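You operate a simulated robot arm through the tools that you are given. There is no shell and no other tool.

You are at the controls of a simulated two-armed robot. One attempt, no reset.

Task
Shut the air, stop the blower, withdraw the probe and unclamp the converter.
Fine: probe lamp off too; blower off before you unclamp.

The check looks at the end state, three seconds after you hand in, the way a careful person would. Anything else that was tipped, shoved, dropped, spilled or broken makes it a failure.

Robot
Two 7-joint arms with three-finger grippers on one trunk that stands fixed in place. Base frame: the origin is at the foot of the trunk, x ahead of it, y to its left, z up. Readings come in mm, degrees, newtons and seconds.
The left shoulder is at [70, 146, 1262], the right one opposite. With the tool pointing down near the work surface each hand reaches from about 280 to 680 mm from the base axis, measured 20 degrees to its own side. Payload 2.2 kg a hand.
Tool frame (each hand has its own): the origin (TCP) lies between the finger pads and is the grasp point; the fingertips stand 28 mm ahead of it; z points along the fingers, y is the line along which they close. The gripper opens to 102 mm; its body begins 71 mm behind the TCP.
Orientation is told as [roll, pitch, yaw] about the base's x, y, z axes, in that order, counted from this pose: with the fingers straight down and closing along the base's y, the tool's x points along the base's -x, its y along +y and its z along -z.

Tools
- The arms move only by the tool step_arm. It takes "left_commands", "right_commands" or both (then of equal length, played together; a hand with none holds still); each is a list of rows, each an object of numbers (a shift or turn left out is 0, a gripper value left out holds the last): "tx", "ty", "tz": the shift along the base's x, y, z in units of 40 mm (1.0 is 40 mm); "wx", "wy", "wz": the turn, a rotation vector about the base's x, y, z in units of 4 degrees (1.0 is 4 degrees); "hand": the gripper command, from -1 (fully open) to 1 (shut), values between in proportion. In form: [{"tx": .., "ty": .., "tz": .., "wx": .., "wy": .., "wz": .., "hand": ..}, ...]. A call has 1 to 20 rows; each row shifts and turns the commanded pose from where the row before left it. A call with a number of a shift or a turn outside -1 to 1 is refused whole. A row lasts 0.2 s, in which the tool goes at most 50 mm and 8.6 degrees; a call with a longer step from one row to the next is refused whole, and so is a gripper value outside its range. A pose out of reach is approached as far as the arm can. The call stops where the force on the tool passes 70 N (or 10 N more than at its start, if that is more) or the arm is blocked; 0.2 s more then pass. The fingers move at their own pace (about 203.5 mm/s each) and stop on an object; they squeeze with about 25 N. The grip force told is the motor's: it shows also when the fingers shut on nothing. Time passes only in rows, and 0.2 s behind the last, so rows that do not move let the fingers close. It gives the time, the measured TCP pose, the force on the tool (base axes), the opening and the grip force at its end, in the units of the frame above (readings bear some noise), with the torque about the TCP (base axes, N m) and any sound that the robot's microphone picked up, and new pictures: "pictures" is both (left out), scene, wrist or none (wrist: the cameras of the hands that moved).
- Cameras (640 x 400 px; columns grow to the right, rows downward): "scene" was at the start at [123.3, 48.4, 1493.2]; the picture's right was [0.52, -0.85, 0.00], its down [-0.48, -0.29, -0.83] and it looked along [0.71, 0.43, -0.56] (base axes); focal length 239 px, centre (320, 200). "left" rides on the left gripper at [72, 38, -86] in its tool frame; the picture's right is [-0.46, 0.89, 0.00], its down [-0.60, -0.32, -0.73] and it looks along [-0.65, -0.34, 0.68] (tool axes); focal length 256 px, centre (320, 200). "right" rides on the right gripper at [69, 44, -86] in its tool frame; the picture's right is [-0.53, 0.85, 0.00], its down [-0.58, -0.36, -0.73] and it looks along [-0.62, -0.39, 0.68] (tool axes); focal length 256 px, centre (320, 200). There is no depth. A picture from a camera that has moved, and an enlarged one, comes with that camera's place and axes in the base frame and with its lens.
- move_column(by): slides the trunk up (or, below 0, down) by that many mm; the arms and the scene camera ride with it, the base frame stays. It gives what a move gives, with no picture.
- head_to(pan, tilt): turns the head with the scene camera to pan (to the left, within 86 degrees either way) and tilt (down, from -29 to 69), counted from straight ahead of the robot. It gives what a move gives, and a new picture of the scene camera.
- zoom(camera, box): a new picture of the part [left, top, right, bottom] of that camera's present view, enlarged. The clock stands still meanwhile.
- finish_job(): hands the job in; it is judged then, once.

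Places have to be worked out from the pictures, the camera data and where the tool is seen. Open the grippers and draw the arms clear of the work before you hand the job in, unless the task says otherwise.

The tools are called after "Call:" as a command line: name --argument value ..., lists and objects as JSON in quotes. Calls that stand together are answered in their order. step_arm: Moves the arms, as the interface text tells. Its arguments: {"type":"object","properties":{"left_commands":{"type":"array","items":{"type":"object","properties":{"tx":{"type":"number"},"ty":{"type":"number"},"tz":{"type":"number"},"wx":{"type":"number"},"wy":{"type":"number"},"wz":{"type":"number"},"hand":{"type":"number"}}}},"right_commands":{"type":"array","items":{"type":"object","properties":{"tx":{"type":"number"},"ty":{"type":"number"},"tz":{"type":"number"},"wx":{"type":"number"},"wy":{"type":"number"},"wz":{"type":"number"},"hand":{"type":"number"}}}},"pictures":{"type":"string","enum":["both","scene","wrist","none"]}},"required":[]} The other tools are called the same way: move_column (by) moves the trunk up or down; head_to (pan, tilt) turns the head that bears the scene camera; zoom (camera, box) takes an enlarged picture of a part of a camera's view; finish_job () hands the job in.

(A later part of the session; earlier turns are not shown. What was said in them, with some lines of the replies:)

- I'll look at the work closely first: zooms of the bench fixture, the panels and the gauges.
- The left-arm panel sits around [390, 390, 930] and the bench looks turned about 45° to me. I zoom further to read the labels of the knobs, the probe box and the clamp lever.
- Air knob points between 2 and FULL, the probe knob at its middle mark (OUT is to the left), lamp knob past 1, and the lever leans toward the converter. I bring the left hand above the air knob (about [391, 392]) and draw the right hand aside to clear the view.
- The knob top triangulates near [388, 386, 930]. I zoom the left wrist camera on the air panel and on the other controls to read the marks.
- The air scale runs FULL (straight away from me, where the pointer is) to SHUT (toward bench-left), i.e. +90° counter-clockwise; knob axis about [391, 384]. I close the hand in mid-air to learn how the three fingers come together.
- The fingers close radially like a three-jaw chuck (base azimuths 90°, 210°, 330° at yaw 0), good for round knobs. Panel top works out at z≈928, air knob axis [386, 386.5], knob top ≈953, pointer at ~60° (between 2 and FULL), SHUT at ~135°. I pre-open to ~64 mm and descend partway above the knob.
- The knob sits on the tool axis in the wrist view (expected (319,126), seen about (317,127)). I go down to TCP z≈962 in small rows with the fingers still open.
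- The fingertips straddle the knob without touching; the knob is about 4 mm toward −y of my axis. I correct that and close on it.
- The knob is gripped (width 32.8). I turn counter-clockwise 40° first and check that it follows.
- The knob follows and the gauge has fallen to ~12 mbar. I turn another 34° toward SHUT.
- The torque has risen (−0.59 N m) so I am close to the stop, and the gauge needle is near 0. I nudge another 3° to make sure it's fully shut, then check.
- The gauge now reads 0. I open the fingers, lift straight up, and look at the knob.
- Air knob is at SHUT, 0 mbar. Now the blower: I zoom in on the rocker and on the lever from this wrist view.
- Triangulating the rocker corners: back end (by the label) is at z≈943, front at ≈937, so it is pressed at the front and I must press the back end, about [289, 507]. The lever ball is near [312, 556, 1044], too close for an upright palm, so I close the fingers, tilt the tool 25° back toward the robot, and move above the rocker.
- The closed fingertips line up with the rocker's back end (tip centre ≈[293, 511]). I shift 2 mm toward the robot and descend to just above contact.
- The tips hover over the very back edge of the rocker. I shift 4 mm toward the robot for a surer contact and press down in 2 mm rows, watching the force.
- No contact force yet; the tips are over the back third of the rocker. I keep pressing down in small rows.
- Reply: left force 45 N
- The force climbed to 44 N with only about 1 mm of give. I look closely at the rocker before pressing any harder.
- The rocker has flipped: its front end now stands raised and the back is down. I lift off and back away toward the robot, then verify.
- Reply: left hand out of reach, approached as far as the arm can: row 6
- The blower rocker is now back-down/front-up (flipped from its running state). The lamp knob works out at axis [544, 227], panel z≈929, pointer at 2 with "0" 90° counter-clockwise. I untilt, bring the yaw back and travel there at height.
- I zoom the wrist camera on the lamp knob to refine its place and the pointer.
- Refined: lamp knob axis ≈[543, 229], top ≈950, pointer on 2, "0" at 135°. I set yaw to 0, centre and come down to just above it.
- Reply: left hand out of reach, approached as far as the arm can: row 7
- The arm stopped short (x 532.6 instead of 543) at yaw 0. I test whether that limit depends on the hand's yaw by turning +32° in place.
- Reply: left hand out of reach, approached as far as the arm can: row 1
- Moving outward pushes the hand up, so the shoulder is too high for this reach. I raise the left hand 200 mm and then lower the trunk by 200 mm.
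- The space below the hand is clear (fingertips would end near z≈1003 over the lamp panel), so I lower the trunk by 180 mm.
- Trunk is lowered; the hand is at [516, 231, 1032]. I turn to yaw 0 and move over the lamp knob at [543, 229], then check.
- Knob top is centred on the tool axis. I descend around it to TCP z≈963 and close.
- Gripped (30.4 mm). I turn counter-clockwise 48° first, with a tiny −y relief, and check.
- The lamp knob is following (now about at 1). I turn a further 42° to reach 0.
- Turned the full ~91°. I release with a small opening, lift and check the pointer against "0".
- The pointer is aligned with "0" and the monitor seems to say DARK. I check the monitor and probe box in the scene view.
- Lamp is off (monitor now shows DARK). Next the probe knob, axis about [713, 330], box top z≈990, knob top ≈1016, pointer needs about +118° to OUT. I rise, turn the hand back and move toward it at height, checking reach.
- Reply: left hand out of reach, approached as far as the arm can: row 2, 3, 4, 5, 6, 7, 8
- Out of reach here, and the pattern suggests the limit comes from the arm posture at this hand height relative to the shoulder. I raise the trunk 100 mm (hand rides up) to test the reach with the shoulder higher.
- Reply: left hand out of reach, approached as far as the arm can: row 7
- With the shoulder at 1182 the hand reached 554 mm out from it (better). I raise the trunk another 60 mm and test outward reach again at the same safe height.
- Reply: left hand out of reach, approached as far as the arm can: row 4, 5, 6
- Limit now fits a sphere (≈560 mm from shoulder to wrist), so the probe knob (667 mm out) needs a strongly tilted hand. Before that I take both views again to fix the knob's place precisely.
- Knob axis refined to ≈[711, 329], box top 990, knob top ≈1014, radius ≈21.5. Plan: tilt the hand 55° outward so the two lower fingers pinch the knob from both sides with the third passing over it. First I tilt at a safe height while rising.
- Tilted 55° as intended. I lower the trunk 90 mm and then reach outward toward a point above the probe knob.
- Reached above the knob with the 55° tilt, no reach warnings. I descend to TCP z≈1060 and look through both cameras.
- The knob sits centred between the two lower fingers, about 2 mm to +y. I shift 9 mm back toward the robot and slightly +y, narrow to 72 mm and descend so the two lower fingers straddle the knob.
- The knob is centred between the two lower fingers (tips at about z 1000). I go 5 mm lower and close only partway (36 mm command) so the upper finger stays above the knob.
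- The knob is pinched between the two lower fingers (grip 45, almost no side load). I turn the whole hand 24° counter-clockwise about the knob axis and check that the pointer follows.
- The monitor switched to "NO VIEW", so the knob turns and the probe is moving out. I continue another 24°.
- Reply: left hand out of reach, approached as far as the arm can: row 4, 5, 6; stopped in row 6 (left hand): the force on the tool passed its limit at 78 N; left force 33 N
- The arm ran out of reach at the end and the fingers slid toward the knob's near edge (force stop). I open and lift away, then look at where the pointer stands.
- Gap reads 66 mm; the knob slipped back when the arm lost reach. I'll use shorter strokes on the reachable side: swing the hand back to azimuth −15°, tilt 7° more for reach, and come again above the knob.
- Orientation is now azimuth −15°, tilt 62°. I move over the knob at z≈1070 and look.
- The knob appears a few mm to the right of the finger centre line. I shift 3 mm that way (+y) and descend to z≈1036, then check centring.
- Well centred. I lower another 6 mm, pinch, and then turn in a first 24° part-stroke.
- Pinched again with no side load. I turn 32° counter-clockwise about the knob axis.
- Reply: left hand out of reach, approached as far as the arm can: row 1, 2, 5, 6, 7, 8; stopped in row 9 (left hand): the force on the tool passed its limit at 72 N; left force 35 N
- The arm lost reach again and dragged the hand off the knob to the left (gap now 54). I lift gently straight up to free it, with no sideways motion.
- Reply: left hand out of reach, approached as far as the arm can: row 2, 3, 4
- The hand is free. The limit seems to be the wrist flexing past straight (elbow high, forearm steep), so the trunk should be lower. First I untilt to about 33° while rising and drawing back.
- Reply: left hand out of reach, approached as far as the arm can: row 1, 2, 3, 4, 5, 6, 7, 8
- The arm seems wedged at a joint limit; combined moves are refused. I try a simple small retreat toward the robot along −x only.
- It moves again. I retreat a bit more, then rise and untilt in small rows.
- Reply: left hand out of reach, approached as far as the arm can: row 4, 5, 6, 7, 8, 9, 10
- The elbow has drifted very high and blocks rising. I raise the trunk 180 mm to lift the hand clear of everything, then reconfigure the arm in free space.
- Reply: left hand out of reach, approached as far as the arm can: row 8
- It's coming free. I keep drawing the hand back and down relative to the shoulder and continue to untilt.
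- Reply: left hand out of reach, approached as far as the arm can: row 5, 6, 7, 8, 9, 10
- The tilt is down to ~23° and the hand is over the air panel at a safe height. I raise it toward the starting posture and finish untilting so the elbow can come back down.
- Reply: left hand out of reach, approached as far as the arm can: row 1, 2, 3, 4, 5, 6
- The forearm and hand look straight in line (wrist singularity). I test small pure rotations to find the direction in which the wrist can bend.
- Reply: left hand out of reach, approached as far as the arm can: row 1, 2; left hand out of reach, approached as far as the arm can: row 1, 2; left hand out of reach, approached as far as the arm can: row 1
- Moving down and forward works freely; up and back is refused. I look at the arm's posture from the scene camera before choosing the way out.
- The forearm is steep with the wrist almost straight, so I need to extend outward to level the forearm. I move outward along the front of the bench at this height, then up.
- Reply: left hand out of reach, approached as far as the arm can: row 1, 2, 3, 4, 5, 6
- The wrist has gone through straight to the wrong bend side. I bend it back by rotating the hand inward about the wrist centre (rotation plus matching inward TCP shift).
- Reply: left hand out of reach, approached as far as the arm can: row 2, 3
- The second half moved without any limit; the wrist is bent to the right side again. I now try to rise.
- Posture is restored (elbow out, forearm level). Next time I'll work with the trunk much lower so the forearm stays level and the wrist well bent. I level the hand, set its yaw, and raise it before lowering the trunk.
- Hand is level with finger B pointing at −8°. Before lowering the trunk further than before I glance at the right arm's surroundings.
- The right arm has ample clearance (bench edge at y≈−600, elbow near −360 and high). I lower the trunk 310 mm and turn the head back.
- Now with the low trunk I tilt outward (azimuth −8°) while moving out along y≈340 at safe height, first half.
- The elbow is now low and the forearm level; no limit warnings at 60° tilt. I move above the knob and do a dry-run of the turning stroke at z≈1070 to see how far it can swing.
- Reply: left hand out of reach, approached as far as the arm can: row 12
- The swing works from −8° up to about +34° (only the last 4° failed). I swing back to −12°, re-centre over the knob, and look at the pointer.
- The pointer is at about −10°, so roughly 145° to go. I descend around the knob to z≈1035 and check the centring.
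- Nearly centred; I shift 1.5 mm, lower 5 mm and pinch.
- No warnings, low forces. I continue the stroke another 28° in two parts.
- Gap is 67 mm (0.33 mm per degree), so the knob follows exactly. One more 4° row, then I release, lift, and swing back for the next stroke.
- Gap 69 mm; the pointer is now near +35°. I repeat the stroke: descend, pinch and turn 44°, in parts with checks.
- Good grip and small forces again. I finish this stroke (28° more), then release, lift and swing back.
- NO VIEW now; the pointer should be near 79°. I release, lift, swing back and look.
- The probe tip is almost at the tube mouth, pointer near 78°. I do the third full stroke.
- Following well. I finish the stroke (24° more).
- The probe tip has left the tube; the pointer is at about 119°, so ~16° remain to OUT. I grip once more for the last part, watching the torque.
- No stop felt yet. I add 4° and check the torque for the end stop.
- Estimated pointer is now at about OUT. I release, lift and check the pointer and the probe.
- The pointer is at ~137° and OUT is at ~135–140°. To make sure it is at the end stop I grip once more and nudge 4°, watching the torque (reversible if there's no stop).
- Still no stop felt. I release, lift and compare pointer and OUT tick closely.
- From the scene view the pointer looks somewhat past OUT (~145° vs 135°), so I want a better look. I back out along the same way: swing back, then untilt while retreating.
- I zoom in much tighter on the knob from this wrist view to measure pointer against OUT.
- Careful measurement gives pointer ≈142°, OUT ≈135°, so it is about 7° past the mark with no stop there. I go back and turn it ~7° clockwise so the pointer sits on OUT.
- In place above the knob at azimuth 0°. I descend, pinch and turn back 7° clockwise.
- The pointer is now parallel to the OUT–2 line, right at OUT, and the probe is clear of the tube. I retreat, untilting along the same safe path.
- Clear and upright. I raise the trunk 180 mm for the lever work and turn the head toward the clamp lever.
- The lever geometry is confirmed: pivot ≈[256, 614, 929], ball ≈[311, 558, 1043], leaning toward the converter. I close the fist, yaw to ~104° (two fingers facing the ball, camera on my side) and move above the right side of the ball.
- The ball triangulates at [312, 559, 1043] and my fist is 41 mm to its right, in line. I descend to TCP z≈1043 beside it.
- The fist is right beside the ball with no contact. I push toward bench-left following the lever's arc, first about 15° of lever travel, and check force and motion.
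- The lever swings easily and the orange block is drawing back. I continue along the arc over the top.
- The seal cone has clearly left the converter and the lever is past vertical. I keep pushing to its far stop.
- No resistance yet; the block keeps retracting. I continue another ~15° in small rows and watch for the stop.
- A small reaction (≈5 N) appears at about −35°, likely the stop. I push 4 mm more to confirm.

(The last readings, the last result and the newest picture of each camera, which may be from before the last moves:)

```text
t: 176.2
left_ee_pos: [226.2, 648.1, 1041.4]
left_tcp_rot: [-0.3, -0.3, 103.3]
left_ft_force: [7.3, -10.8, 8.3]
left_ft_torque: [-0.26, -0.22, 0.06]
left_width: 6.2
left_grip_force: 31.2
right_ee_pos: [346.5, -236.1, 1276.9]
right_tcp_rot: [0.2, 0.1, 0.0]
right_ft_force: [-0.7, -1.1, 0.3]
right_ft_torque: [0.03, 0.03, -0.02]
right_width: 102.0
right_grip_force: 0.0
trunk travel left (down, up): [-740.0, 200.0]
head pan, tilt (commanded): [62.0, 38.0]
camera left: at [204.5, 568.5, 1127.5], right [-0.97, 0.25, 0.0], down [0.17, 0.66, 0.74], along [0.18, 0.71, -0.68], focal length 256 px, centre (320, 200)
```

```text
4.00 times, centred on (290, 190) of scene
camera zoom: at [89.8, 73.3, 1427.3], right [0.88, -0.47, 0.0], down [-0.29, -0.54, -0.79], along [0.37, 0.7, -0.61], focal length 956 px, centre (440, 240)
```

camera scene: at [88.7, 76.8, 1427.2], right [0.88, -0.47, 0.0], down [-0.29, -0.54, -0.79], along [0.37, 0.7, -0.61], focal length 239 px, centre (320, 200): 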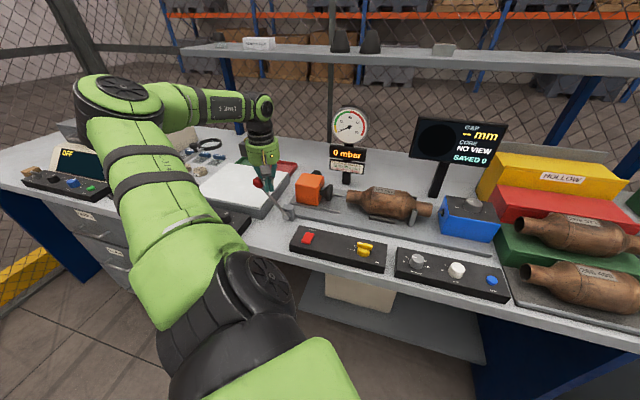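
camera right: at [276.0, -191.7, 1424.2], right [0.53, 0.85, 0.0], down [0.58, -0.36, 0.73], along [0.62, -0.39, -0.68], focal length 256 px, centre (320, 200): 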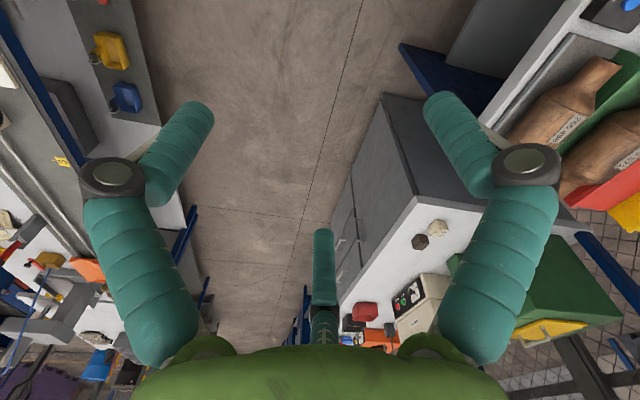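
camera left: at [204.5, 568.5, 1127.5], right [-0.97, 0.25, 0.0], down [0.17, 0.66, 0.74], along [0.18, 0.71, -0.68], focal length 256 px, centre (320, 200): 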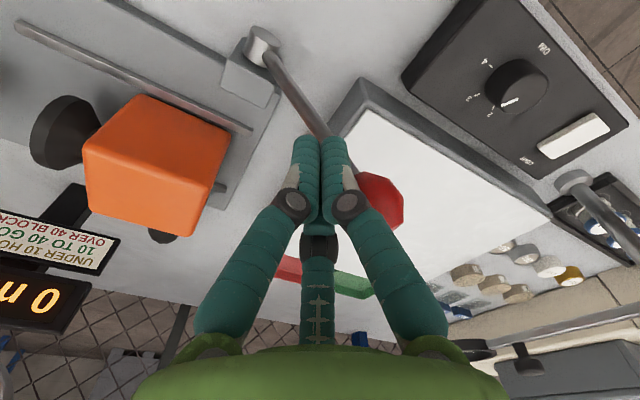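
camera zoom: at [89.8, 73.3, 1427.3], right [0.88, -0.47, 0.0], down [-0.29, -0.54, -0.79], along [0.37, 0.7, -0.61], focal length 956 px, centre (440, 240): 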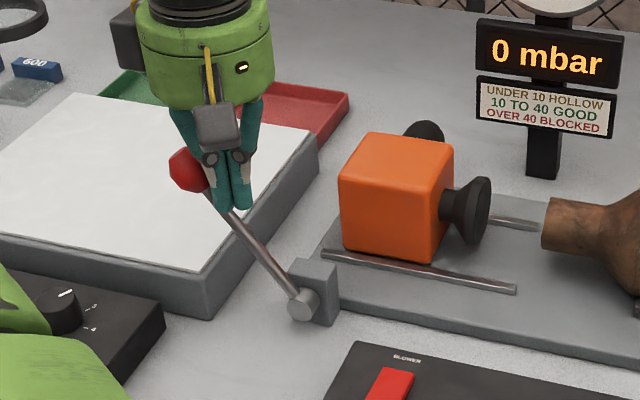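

The reaction rises with no more motion: the lever is at its unclamped stop. I back off to the right, rise, and check that it stays.

Call:
step_arm --left_commands '[{"tx": 0.2, "ty": -0.206, "hand": 1}, {"tx": 0.3, "ty": -0.31, "tz": 0.2}, {"tx": 0.3, "ty": -0.31, "tz": 0.6}, {"tz": 0.9}, {"tz": 0.9}, {"tx": 0.3, "ty": -0.5, "tz": 0.5}, {"tx": 0.3, "ty": -0.5, "tz": 0.3}, {"tx": 0.2, "ty": -0.6, "tz": 0.3}, {"ty": -0.7, "hand": 1}, {"ty": -0.7}]' --pictures "both"

Call:
zoom --camera "scene" --box '[220, 140, 360, 240]'

```text
t: 178.4
left_ee_pos: [289.0, 498.6, 1187.5]
left_tcp_rot: [0.0, -0.3, 103.4]
left_ft_force: [-0.4, 0.4, -0.7]
left_ft_torque: [0.04, -0.02, 0.04]
left_width: 2.2
left_grip_force: 31.6
right_ee_pos: [344.3, -232.1, 1278.4]
right_tcp_rot: [0.2, 0.0, 0.0]
right_ft_force: [0.3, -0.3, 0.2]
right_ft_torque: [0.06, 0.04, 0.0]
right_width: 101.9
right_grip_force: 0.0
trunk travel left (down, up): [-740.0, 200.0]
head pan, tilt (commanded): [62.0, 38.0]
camera scene: at [88.3, 77.8, 1427.1], right [0.88, -0.47, 0.0], down [-0.29, -0.54, -0.79], along [0.37, 0.7, -0.62], focal length 239 px, centre (320, 200)
camera left: at [268.1, 419.1, 1272.5], right [-0.97, 0.25, 0.0], down [0.17, 0.66, 0.73], along [0.18, 0.71, -0.68], focal length 256 px, centre (320, 200)
```

scene: 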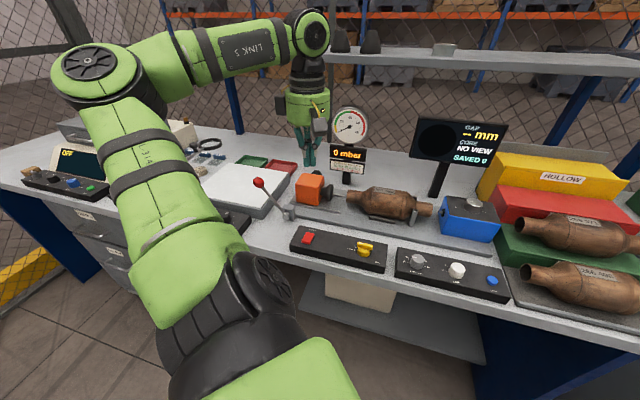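
left: 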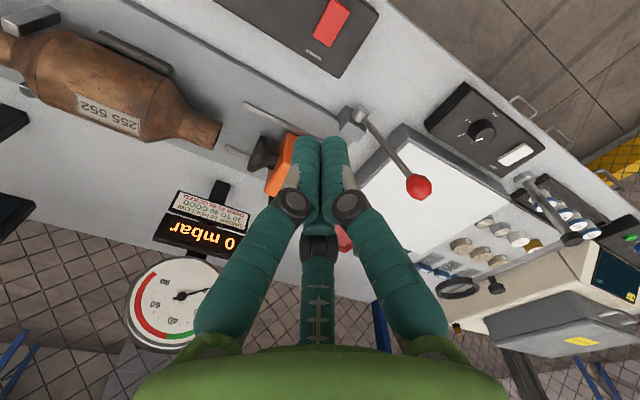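

```text
4.00 times, centred on (290, 190) of scene
camera zoom: at [88.3, 77.8, 1427.1], right [0.88, -0.47, 0.0], down [-0.29, -0.54, -0.79], along [0.37, 0.7, -0.62], focal length 956 px, centre (440, 240)
```

zoom: 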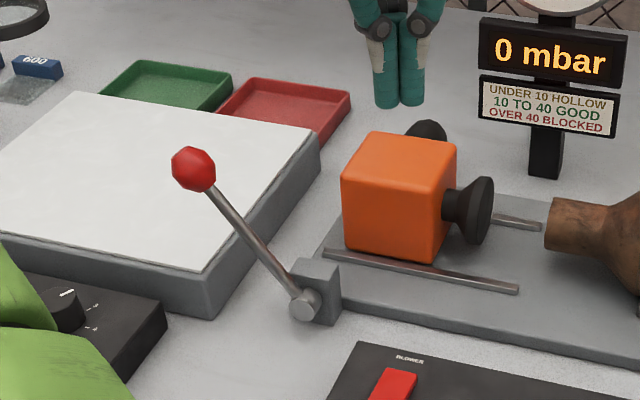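

The lever stays over. Now I verify all controls: blower, air, lamp, focus, probe and converter.

Call:
zoom --camera "scene" --box '[285, 215, 395, 280]'

Call:
zoom --camera "scene" --box '[395, 240, 515, 305]'

Call:
zoom --camera "scene" --box '[340, 170, 520, 260]'

Call:
zoom --camera "left" --box '[240, 0, 380, 80]'

```text
5.82 times, centred on (340, 248) of scene
camera zoom: at [88.3, 77.8, 1427.1], right [0.88, -0.47, 0.0], down [-0.29, -0.54, -0.79], along [0.37, 0.7, -0.62], focal length 1390 px, centre (204, -76)
```

zoom: 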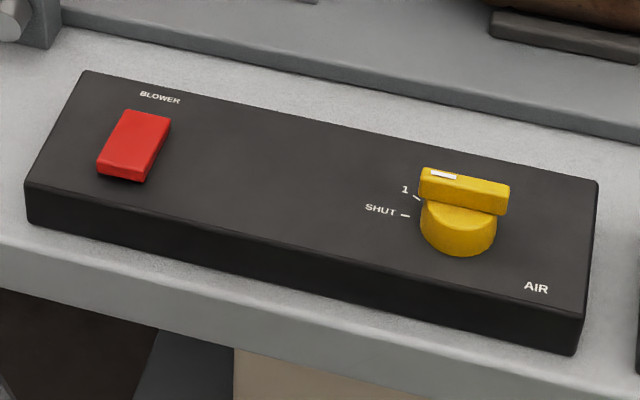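

```text
5.33 times, centred on (455, 272) of scene
camera zoom: at [88.3, 77.8, 1427.1], right [0.88, -0.47, 0.0], down [-0.29, -0.54, -0.79], along [0.37, 0.7, -0.62], focal length 1274 px, centre (-400, -187)
```

zoom: 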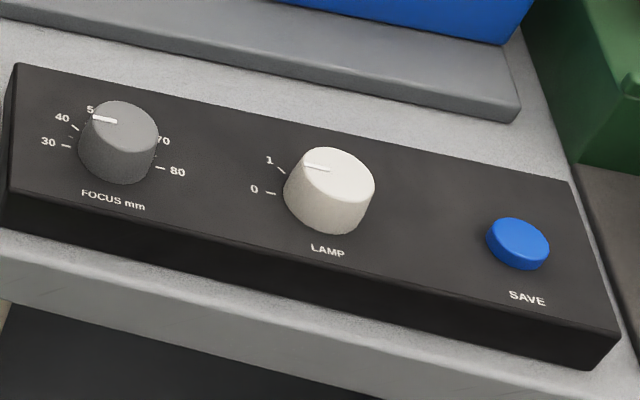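

```text
3.56 times, centred on (430, 215) of scene
camera zoom: at [88.3, 77.8, 1427.1], right [0.88, -0.47, 0.0], down [-0.29, -0.54, -0.79], along [0.37, 0.7, -0.62], focal length 850 px, centre (-71, 147)
```

zoom: 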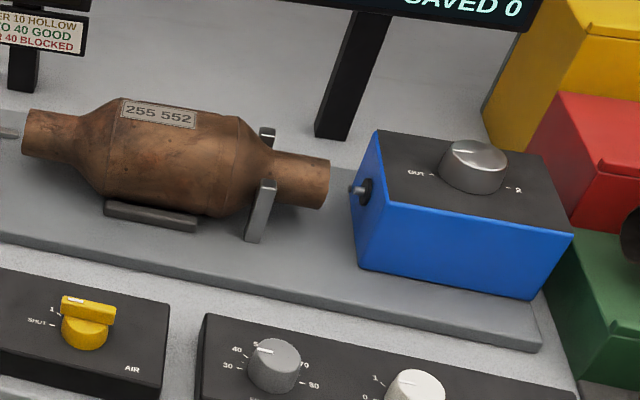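

```text
4.57 times, centred on (310, 40) of left
camera zoom: at [268.1, 419.1, 1272.5], right [-0.97, 0.25, 0.0], down [0.17, 0.66, 0.73], along [0.18, 0.71, -0.68], focal length 1170 px, centre (366, 931)
```

zoom: 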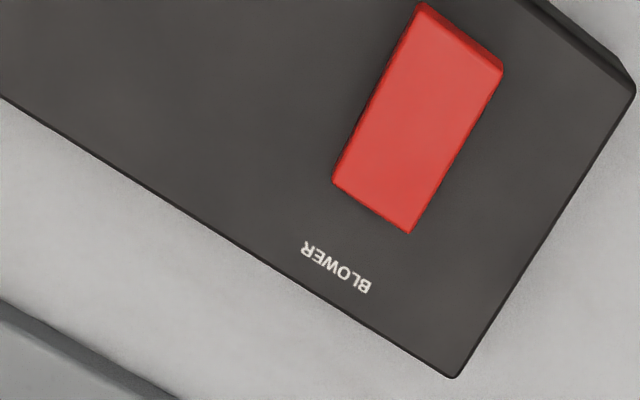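

Air, blower, probe and clamp look right. I check the lamp pointer and probe knob with tighter zooms.

Call:
zoom --camera "scene" --box '[440, 255, 480, 285]'

Call:
zoom --camera "scene" --box '[440, 190, 500, 230]'

Call:
zoom --camera "scene" --box '[400, 245, 440, 275]'

```text
13.33 times, centred on (460, 270) of scene
camera zoom: at [88.3, 77.8, 1427.1], right [0.88, -0.47, 0.0], down [-0.29, -0.54, -0.79], along [0.37, 0.7, -0.62], focal length 3186 px, centre (-1547, -733)
```

zoom: 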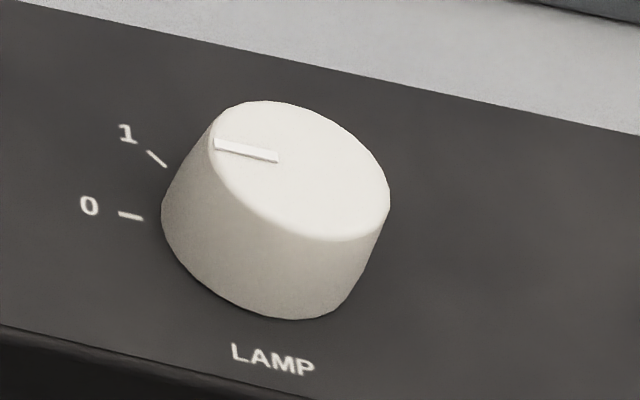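

```text
10.00 times, centred on (470, 210) of scene
camera zoom: at [88.3, 77.8, 1427.1], right [0.88, -0.47, 0.0], down [-0.29, -0.54, -0.79], along [0.37, 0.7, -0.62], focal length 2389 px, centre (-1180, 100)
```

zoom: 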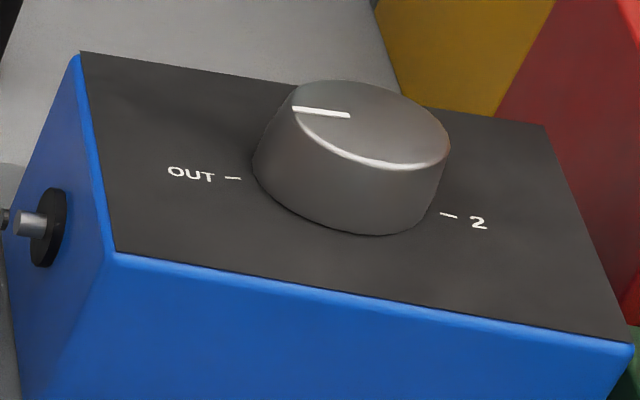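

```text
13.33 times, centred on (420, 260) of scene
camera zoom: at [88.3, 77.8, 1427.1], right [0.88, -0.47, 0.0], down [-0.29, -0.54, -0.79], along [0.37, 0.7, -0.62], focal length 3186 px, centre (-1013, -600)
```

zoom: 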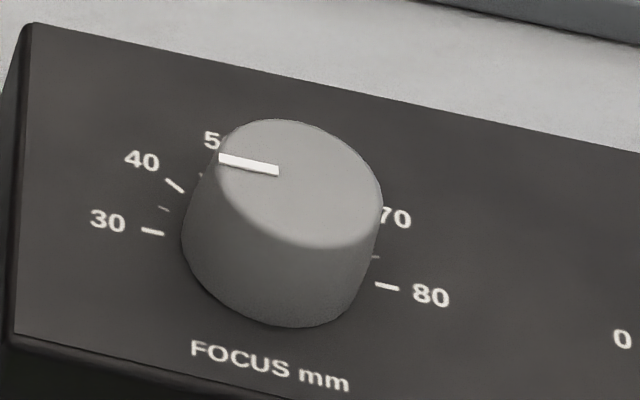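

Lamp at 0, probe at OUT, focus untouched, SAVED still 0. I open the hand and draw the left arm up and back clear of the bench.

Call:
step_arm --left_commands '[{"tz": 0.6, "ty": -0.3, "hand": 0.5}, {"tz": 0.6, "ty": -0.5, "hand": 0}, {"tz": 0.5, "ty": -0.7, "wz": -1, "hand": -1}, {"tz": 0.4, "ty": -0.7, "wz": -1, "hand": -1}, {"tz": 0.3, "ty": -0.7, "wz": -1}, {"tz": 0.3, "ty": -0.6, "wz": -1}, {"ty": -0.6, "wz": -1}, {"ty": -0.4, "wz": -1}, {"wz": -1}, {"wz": -1, "hand": -1}]' --pictures "both"

Call:
head_to --pan 45 --tilt 34

```text
t: 180.6
left_ee_pos: [287.6, 318.9, 1295.1]
left_tcp_rot: [0.0, -0.2, 71.4]
left_ft_force: [0.0, 0.2, -0.7]
left_ft_torque: [0.04, -0.03, -0.01]
left_width: 102.0
left_grip_force: 0.0
right_ee_pos: [343.8, -230.3, 1277.6]
right_tcp_rot: [0.0, -0.1, 0.0]
right_ft_force: [-0.4, -0.1, -0.3]
right_ft_torque: [-0.02, -0.01, 0.01]
right_width: 101.9
right_grip_force: 0.1
trunk travel left (down, up): [-740.0, 200.0]
head pan, tilt (commanded): [62.0, 38.0]
camera scene: at [88.4, 78.5, 1427.1], right [0.88, -0.47, 0.0], down [-0.29, -0.54, -0.79], along [0.37, 0.7, -0.62], focal length 239 px, centre (320, 200)
camera left: at [227.3, 262.9, 1381.3], right [-0.69, 0.72, 0.0], down [0.49, 0.47, 0.73], along [0.53, 0.51, -0.68], focal length 256 px, centre (320, 200)
```

scene: 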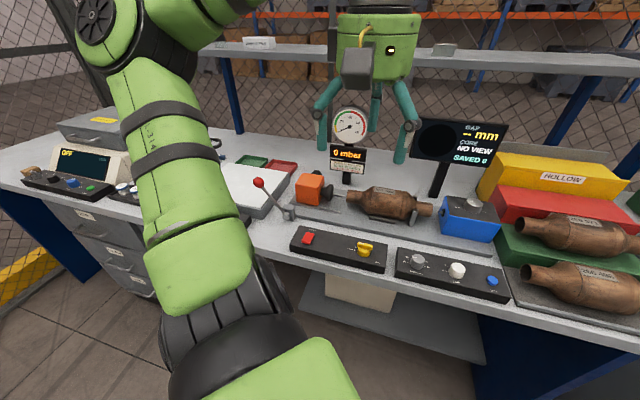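
left: 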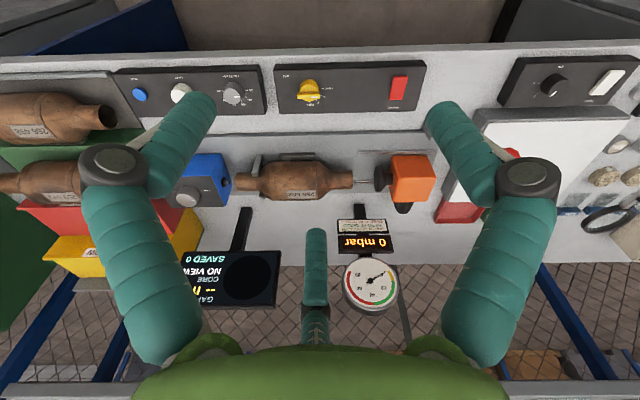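

```text
t: 181.4
left_ee_pos: [286.9, 318.1, 1295.5]
left_tcp_rot: [-0.2, -0.3, 71.4]
left_ft_force: [0.7, -0.4, -0.2]
left_ft_torque: [0.02, -0.02, 0.01]
left_width: 102.2
left_grip_force: 0.1
right_ee_pos: [346.0, -231.0, 1277.7]
right_tcp_rot: [0.0, 0.0, 0.1]
right_ft_force: [0.0, 0.8, -0.1]
right_ft_torque: [0.0, 0.01, 0.01]
right_width: 102.2
right_grip_force: 0.1
trunk travel left (down, up): [-740.0, 200.0]
head pan, tilt (commanded): [45.0, 34.0]
camera scene: at [110.4, 64.7, 1433.2], right [0.71, -0.71, 0.0], down [-0.4, -0.4, -0.83], along [0.59, 0.59, -0.56], focal length 239 px, centre (320, 200)
```

scene: 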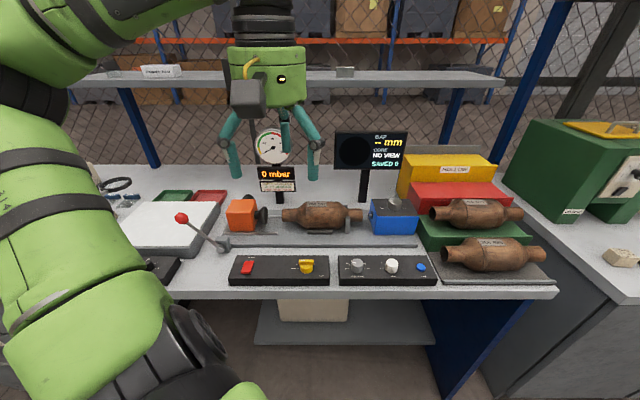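

Both arms are clear and open. One last top-down check of the knobs from the wrist camera before handing in.

Call:
zoom --camera "left" --box '[270, 60, 430, 120]'

Call:
zoom --camera "left" --box '[160, 150, 240, 215]'

Call:
zoom --camera "scene" --box '[160, 180, 440, 300]'

```text
4.00 times, centred on (350, 90) of left
camera zoom: at [227.4, 262.7, 1381.4], right [-0.69, 0.72, 0.0], down [0.49, 0.47, 0.73], along [0.53, 0.51, -0.68], focal length 1024 px, centre (200, 640)
```

zoom: 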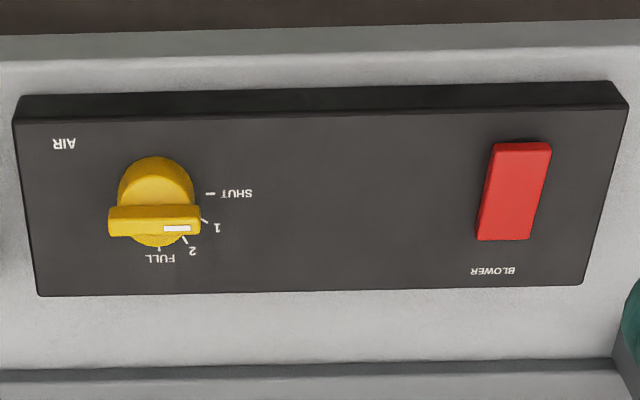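

```text
6.15 times, centred on (200, 182) of left
camera zoom: at [227.4, 262.7, 1381.4], right [-0.69, 0.72, 0.0], down [0.49, 0.47, 0.73], along [0.53, 0.51, -0.68], focal length 1575 px, centre (1058, 308)
```

zoom: 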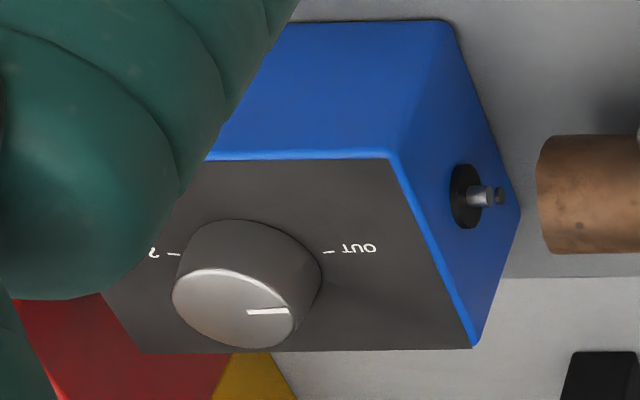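

```text
2.29 times, centred on (300, 240) of scene
camera zoom: at [110.4, 64.7, 1433.2], right [0.71, -0.71, 0.0], down [-0.4, -0.4, -0.83], along [0.59, 0.59, -0.56], focal length 546 px, centre (366, 109)
```

zoom: 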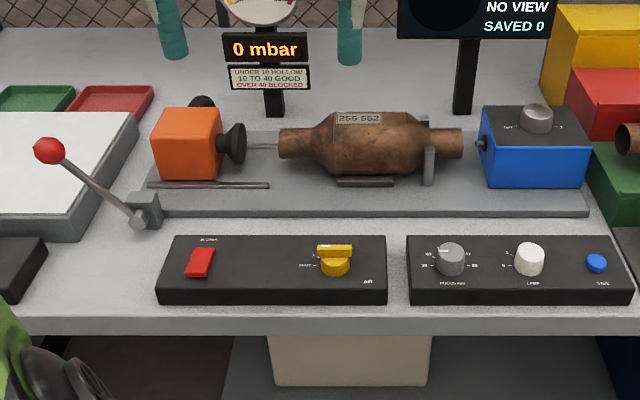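

The last check shows everything as asked:
- **Air:** the knob is at SHUT and the gauge reads 0 mbar.
- **Blower:** the rocker is flipped off, done before unclamping.
- **Probe:** the knob is on OUT and the tip is clear of the tube.
- **Lamp:** the knob is at 0.
- **Converter:** the lever is at its unclamped stop, and the seal is off with the converter still in its cradle.

Focus and save look untouched, and both hands are open and clear of the bench. I hand in the job.

Call:
finish_job

```text
The job is handed in.
```

I shut the air, stopped the blower, withdrew the probe, turned the probe lamp off and unclamped the converter, then handed the job in. I haven't been told the result of the check.

| Item | State at hand-in |
|---|---|
| Air | Knob at SHUT, gauge and display at 0 mbar |
| Blower | Rocker flipped from its running position, before unclamping |
| Probe | Knob on OUT to within a few degrees, tip clear of the tube |
| Lamp | Knob at 0; the monitor went to DARK when I turned it |
| Converter | Lever at its far stop, seal off, converter still in its cradle |

**Blower:** the switch has no on/off marks and the air was already shut. I took it as off because it was running before and is now in the other position.

**Probe knob:** this was the hard part, because it sits near the edge of the arm's reach. The arm lost its reach twice while turning it; the hand slipped off and touched the left edge of the probe box, tripping the force limit both times. I then lowered the trunk and turned the knob in short strokes. It went about 7° past OUT, so I turned it back.

In the last pictures nothing else looked moved: the focus knob looked unchanged, the monitor read SAVED 0, and the other parts were in place. Both hands were open and clear of the bench.
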